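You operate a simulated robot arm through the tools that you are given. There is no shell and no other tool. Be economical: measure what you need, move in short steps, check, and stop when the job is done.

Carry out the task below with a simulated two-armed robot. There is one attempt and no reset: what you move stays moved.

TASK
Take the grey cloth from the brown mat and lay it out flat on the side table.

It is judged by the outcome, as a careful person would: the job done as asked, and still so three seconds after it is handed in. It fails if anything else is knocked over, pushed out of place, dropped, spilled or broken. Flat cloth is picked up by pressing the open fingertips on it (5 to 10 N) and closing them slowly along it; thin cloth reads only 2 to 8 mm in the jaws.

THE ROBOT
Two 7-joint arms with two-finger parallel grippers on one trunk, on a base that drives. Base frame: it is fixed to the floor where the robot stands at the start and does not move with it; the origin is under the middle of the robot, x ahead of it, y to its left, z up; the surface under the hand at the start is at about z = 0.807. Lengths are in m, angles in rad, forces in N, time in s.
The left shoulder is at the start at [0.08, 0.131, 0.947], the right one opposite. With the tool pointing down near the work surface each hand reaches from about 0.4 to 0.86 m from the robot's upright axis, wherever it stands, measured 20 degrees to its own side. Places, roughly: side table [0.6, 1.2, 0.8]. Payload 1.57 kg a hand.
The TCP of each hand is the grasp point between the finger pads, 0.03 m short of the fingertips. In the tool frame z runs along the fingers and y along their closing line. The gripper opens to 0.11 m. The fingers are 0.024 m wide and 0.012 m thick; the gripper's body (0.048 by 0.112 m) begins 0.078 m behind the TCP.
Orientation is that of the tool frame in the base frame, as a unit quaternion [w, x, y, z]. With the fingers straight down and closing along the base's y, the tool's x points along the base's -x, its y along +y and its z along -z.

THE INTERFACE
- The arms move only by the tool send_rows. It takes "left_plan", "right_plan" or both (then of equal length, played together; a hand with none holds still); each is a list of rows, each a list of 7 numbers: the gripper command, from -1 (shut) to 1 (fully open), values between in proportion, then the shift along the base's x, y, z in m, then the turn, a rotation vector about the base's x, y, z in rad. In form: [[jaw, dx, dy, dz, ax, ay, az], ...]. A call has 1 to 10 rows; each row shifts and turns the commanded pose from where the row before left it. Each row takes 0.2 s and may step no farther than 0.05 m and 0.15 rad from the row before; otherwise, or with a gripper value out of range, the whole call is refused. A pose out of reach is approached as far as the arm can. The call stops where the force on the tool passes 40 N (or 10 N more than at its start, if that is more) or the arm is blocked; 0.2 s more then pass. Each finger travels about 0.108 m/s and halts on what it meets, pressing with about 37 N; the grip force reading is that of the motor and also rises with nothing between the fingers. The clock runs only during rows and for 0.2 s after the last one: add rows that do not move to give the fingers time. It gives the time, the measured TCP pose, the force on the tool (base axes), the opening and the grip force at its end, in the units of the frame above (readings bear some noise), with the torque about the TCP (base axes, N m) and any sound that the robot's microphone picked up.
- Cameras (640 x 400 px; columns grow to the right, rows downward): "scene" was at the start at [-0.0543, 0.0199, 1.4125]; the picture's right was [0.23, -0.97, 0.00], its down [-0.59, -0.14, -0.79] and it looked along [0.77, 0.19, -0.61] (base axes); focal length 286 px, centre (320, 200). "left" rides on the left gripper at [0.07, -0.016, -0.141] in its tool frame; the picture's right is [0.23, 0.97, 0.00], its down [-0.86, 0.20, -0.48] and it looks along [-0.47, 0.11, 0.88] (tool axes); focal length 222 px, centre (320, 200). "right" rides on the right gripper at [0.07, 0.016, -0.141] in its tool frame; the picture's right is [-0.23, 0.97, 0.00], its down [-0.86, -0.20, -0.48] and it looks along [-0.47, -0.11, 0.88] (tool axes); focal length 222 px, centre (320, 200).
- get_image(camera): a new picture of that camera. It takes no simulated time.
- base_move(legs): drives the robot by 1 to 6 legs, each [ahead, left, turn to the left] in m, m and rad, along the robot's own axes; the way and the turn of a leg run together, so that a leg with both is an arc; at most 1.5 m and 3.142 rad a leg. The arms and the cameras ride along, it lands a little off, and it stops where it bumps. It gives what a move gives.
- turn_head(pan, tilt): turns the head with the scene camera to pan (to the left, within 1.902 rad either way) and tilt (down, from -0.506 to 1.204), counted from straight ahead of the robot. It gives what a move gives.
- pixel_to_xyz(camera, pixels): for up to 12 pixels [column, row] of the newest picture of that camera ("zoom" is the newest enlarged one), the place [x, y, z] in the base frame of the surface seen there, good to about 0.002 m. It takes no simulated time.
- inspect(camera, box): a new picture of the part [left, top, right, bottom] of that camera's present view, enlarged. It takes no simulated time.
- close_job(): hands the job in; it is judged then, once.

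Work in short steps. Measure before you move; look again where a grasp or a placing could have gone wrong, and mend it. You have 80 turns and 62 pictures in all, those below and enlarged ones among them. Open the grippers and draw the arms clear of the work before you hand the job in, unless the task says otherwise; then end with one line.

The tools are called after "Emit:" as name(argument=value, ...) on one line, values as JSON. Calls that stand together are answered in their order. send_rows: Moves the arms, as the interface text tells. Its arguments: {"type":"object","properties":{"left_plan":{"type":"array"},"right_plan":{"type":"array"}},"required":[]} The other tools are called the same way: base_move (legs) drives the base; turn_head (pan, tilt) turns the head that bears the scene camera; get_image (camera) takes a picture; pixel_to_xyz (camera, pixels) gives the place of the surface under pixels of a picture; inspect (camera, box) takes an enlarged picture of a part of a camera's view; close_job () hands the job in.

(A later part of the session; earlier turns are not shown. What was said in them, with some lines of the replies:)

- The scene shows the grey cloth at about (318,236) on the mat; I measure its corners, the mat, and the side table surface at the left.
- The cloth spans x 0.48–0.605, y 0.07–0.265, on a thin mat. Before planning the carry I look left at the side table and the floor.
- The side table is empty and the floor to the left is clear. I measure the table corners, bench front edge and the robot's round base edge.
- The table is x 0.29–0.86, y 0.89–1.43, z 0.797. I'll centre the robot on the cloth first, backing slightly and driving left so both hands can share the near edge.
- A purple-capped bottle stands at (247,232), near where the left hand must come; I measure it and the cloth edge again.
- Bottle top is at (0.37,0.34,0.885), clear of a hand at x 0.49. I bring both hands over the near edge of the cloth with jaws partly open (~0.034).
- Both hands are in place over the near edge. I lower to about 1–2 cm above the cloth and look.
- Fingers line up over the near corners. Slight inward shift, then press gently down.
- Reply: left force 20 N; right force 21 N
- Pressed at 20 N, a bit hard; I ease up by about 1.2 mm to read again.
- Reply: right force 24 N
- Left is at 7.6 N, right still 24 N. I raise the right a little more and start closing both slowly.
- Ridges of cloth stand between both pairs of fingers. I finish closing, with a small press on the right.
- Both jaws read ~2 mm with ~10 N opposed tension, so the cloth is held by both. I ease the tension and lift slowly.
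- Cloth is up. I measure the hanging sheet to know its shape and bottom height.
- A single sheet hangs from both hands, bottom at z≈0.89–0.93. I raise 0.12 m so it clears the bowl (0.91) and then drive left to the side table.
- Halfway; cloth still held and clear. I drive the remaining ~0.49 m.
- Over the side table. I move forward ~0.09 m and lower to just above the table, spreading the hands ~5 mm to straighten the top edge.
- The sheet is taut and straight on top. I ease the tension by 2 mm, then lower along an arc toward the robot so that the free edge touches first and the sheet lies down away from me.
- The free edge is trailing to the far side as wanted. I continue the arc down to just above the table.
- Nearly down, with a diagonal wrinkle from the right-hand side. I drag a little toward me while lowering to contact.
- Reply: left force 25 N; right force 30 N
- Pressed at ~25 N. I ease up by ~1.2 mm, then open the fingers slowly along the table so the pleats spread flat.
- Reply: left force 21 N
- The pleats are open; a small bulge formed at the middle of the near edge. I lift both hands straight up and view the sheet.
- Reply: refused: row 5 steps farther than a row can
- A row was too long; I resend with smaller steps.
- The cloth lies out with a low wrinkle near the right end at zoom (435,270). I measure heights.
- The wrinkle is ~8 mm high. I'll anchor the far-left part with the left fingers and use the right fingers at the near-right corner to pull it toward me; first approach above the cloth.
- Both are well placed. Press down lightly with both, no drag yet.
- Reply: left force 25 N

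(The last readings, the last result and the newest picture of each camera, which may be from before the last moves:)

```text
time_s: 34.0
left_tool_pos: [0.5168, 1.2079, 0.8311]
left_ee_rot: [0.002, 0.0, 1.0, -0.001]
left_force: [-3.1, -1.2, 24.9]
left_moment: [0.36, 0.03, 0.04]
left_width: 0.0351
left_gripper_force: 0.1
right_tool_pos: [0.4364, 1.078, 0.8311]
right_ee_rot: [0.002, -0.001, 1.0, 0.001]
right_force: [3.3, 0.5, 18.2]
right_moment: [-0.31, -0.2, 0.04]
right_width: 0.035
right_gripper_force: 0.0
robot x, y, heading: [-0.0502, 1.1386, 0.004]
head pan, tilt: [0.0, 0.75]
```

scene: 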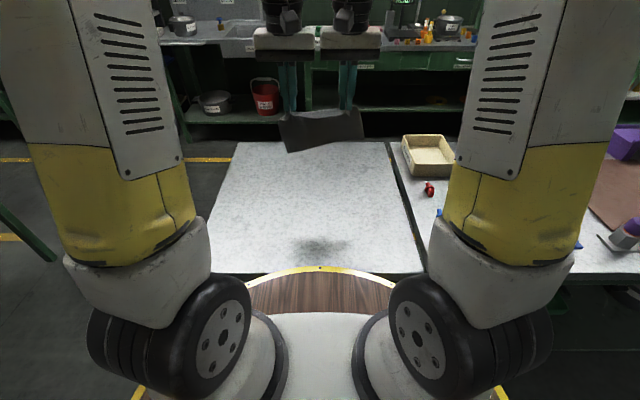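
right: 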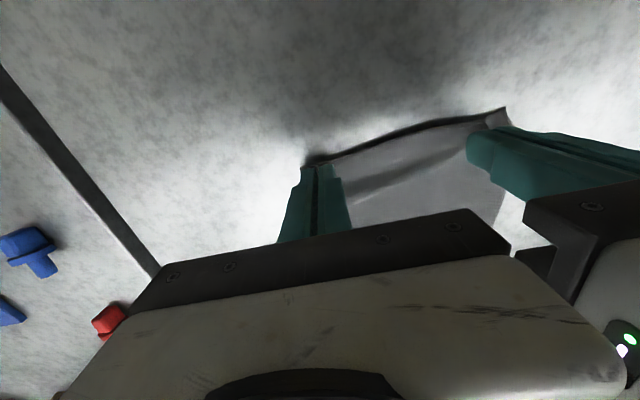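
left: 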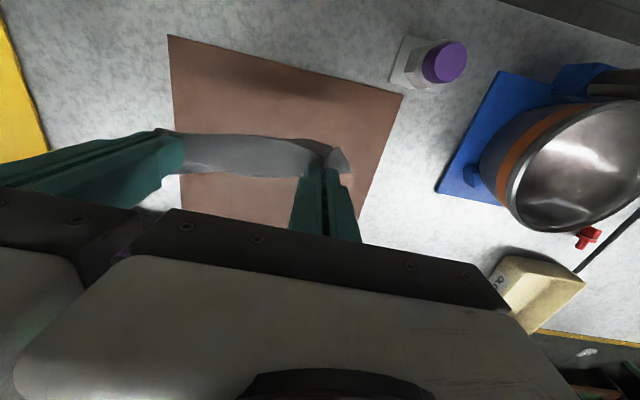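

Both press (25 N, 18 N). I ease the right slightly and drag it about 10 mm toward me and 3 mm to the right.

Emit:
send_rows(left_plan=[[-0.36, 0, 0, 0.0005, 0, 0, 0], [-0.36, 0, 0, 0, 0, 0, 0], [-0.36, 0, 0, 0, 0, 0, 0], [-0.36, 0, 0, 0, 0, 0, 0], [-0.36, 0, 0, 0, 0, 0, 0], [-0.36, 0, 0, 0, 0, 0, 0]], right_plan=[[-0.36, 0, 0, 0.0003, 0, 0, 0], [-0.36, -0.003, -0.001, 0, 0, 0, 0], [-0.36, -0.003, -0.001, 0, 0, 0, 0], [-0.36, -0.003, -0.001, 0, 0, 0, 0], [-0.36, -0.003, 0, 0, 0, 0, 0], [-0.36, 0, 0, 0, 0, 0, 0]])

Emit:
inspect(camera="scene", box=[260, 160, 380, 250])

```text
time_s: 35.0
left_tool_pos: [0.5183, 1.2091, 0.831]
left_ee_rot: [0.002, -0.001, 1.0, -0.001]
left_force: [-1.5, -0.3, 6.9]
left_moment: [0.09, 0.02, 0.03]
left_width: 0.0346
left_gripper_force: 0.0
right_tool_pos: [0.4302, 1.0769, 0.8321]
right_ee_rot: [0.003, 0.0, 1.0, 0.001]
right_force: [-2.1, 1.1, 15.2]
right_moment: [-0.24, 0.04, -0.05]
right_width: 0.0342
right_gripper_force: 0.0
robot x, y, heading: [-0.0514, 1.1421, -0.0]
head pan, tilt: [0.0, 0.75]
stopped in row 4 (right hand): the force on the tool passed its limit at 42 N (the readings are from after the stop); the commanded pose is now the measured one
```

```text
4.44 times, centred on (320, 205) of scene
```

zoom: 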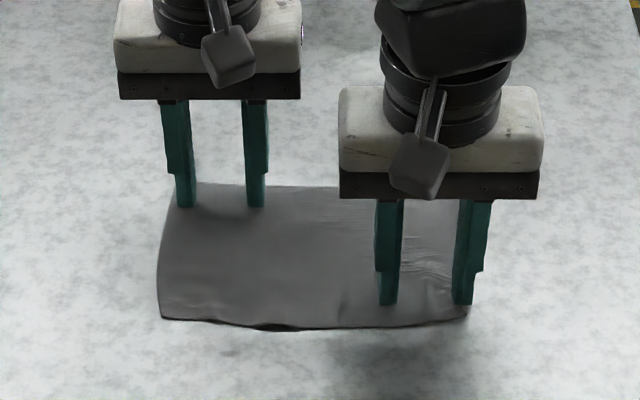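

The wrinkle has been pulled out. I lift both hands straight up, spread them aside, and look.

Emit:
send_rows(left_plan=[[-0.36, 0, 0, 0.004, 0, 0, 0], [-0.36, 0, 0, 0.02, 0, 0, 0], [-0.36, 0, 0, 0.04, 0, 0, 0], [-0.36, 0, 0.03, 0.035, 0, 0, 0], [-0.36, 0, 0.03, 0.035, 0, 0, 0], [-0.36, 0, 0.04, 0, 0, 0, 0], [-0.36, 0, 0.04, 0, 0, 0, 0]], right_plan=[[-0.36, 0, 0, 0.004, 0, 0, 0], [-0.36, 0, 0, 0.02, 0, 0, 0], [-0.36, 0, 0, 0.04, 0, 0, 0], [-0.36, 0, -0.03, 0.035, 0, 0, 0], [-0.36, 0, -0.03, 0.035, 0, 0, 0], [-0.36, 0, -0.04, 0, 0, 0, 0], [-0.36, 0, -0.04, 0, 0, 0, 0]])

Emit:
inspect(camera="scene", box=[260, 160, 380, 250])

Emit:
pixel_to_xyz(camera="zoom", pixels=[[178, 186], [455, 187], [457, 307], [164, 316], [435, 262], [440, 280], [340, 265], [270, 322], [270, 275], [340, 310], [400, 285], [455, 255]])

```text
time_s: 36.6
left_tool_pos: [0.5175, 1.348, 0.9645]
left_ee_rot: [0.002, 0.001, 1.0, 0.0]
left_force: [-0.2, 0.7, 0.1]
left_moment: [0.02, 0.04, -0.03]
left_width: 0.035
left_gripper_force: 0.0
right_tool_pos: [0.4316, 0.937, 0.965]
right_ee_rot: [0.003, -0.001, 1.0, 0.001]
right_force: [0.2, 0.3, 1.1]
right_moment: [0.02, 0.0, 0.01]
right_width: 0.0349
right_gripper_force: 0.0
robot x, y, heading: [-0.047, 1.1415, -0.001]
head pan, tilt: [0.0, 0.75]
```

```text
4.44 times, centred on (320, 205) of scene
```

zoom: 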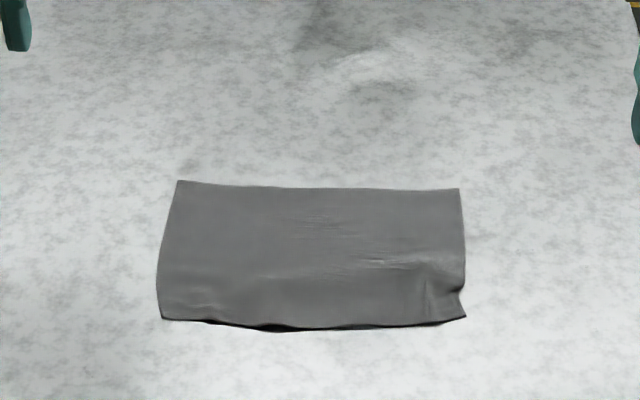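

```text
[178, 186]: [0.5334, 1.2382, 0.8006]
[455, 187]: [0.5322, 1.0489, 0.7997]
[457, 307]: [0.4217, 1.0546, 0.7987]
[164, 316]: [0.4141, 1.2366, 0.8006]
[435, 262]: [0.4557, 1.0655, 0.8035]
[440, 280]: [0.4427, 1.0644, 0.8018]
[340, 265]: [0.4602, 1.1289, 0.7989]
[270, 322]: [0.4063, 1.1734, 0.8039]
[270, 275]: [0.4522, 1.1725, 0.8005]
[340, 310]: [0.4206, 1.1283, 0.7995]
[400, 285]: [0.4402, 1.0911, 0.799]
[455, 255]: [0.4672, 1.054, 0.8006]
```

The cloth is flat within ~4 mm (z 0.799–0.804) and at full size. I open the grippers and raise both arms clear, then take a final look.

Emit:
send_rows(left_plan=[[0.2, 0, 0, 0.04, 0, 0, 0], [1, 0, 0, 0.04, 0, 0, 0], [1, 0, 0, 0.04, 0, 0, 0], [1, 0, 0, 0, 0, 0, 0], [1, 0, 0, 0, 0, 0, 0]], right_plan=[[0.2, 0, 0, 0.04, 0, 0, 0], [1, 0, 0, 0.04, 0, 0, 0], [1, 0, 0, 0.04, 0, 0, 0], [1, 0, 0, 0, 0, 0, 0], [1, 0, 0, 0, 0, 0, 0]])

Emit:
get_image(camera="scene")

Emit:
inspect(camera="right", box=[320, 0, 640, 200])

```text
time_s: 37.8
left_tool_pos: [0.5179, 1.3475, 1.0864]
left_ee_rot: [0.0, 0.0, 1.0, -0.001]
left_force: [-0.2, 0.1, 0.1]
left_moment: [0.02, -0.02, 0.0]
left_width: 0.1101
left_gripper_force: 0.0
right_tool_pos: [0.4313, 0.9364, 1.0848]
right_ee_rot: [0.002, 0.0, 1.0, 0.0]
right_force: [0.4, -0.5, -0.9]
right_moment: [-0.01, -0.02, 0.03]
right_width: 0.1098
right_gripper_force: 0.1
robot x, y, heading: [-0.0511, 1.1417, -0.0]
head pan, tilt: [0.0, 0.75]
```

```text
31 pictures are left
```

scene: 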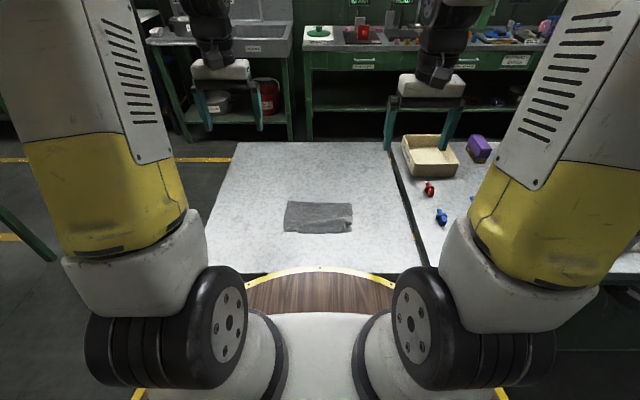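

```text
2.00 times, centred on (480, 100) of right
```

zoom: 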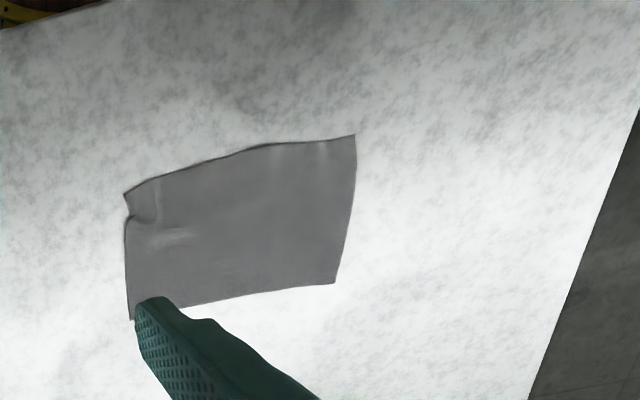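

The cloth lies flat and unfolded on the side table, with only a faint kink at the right edge. The arms are clear and nothing else has been moved, so I hand in.

Emit:
close_job()

```text
The job is handed in.
```

The grey cloth is off the brown mat and lies unfolded and flat (within about 4 mm) on the side table, with one slight kink at its right edge; nothing else was disturbed, and the job is handed in.
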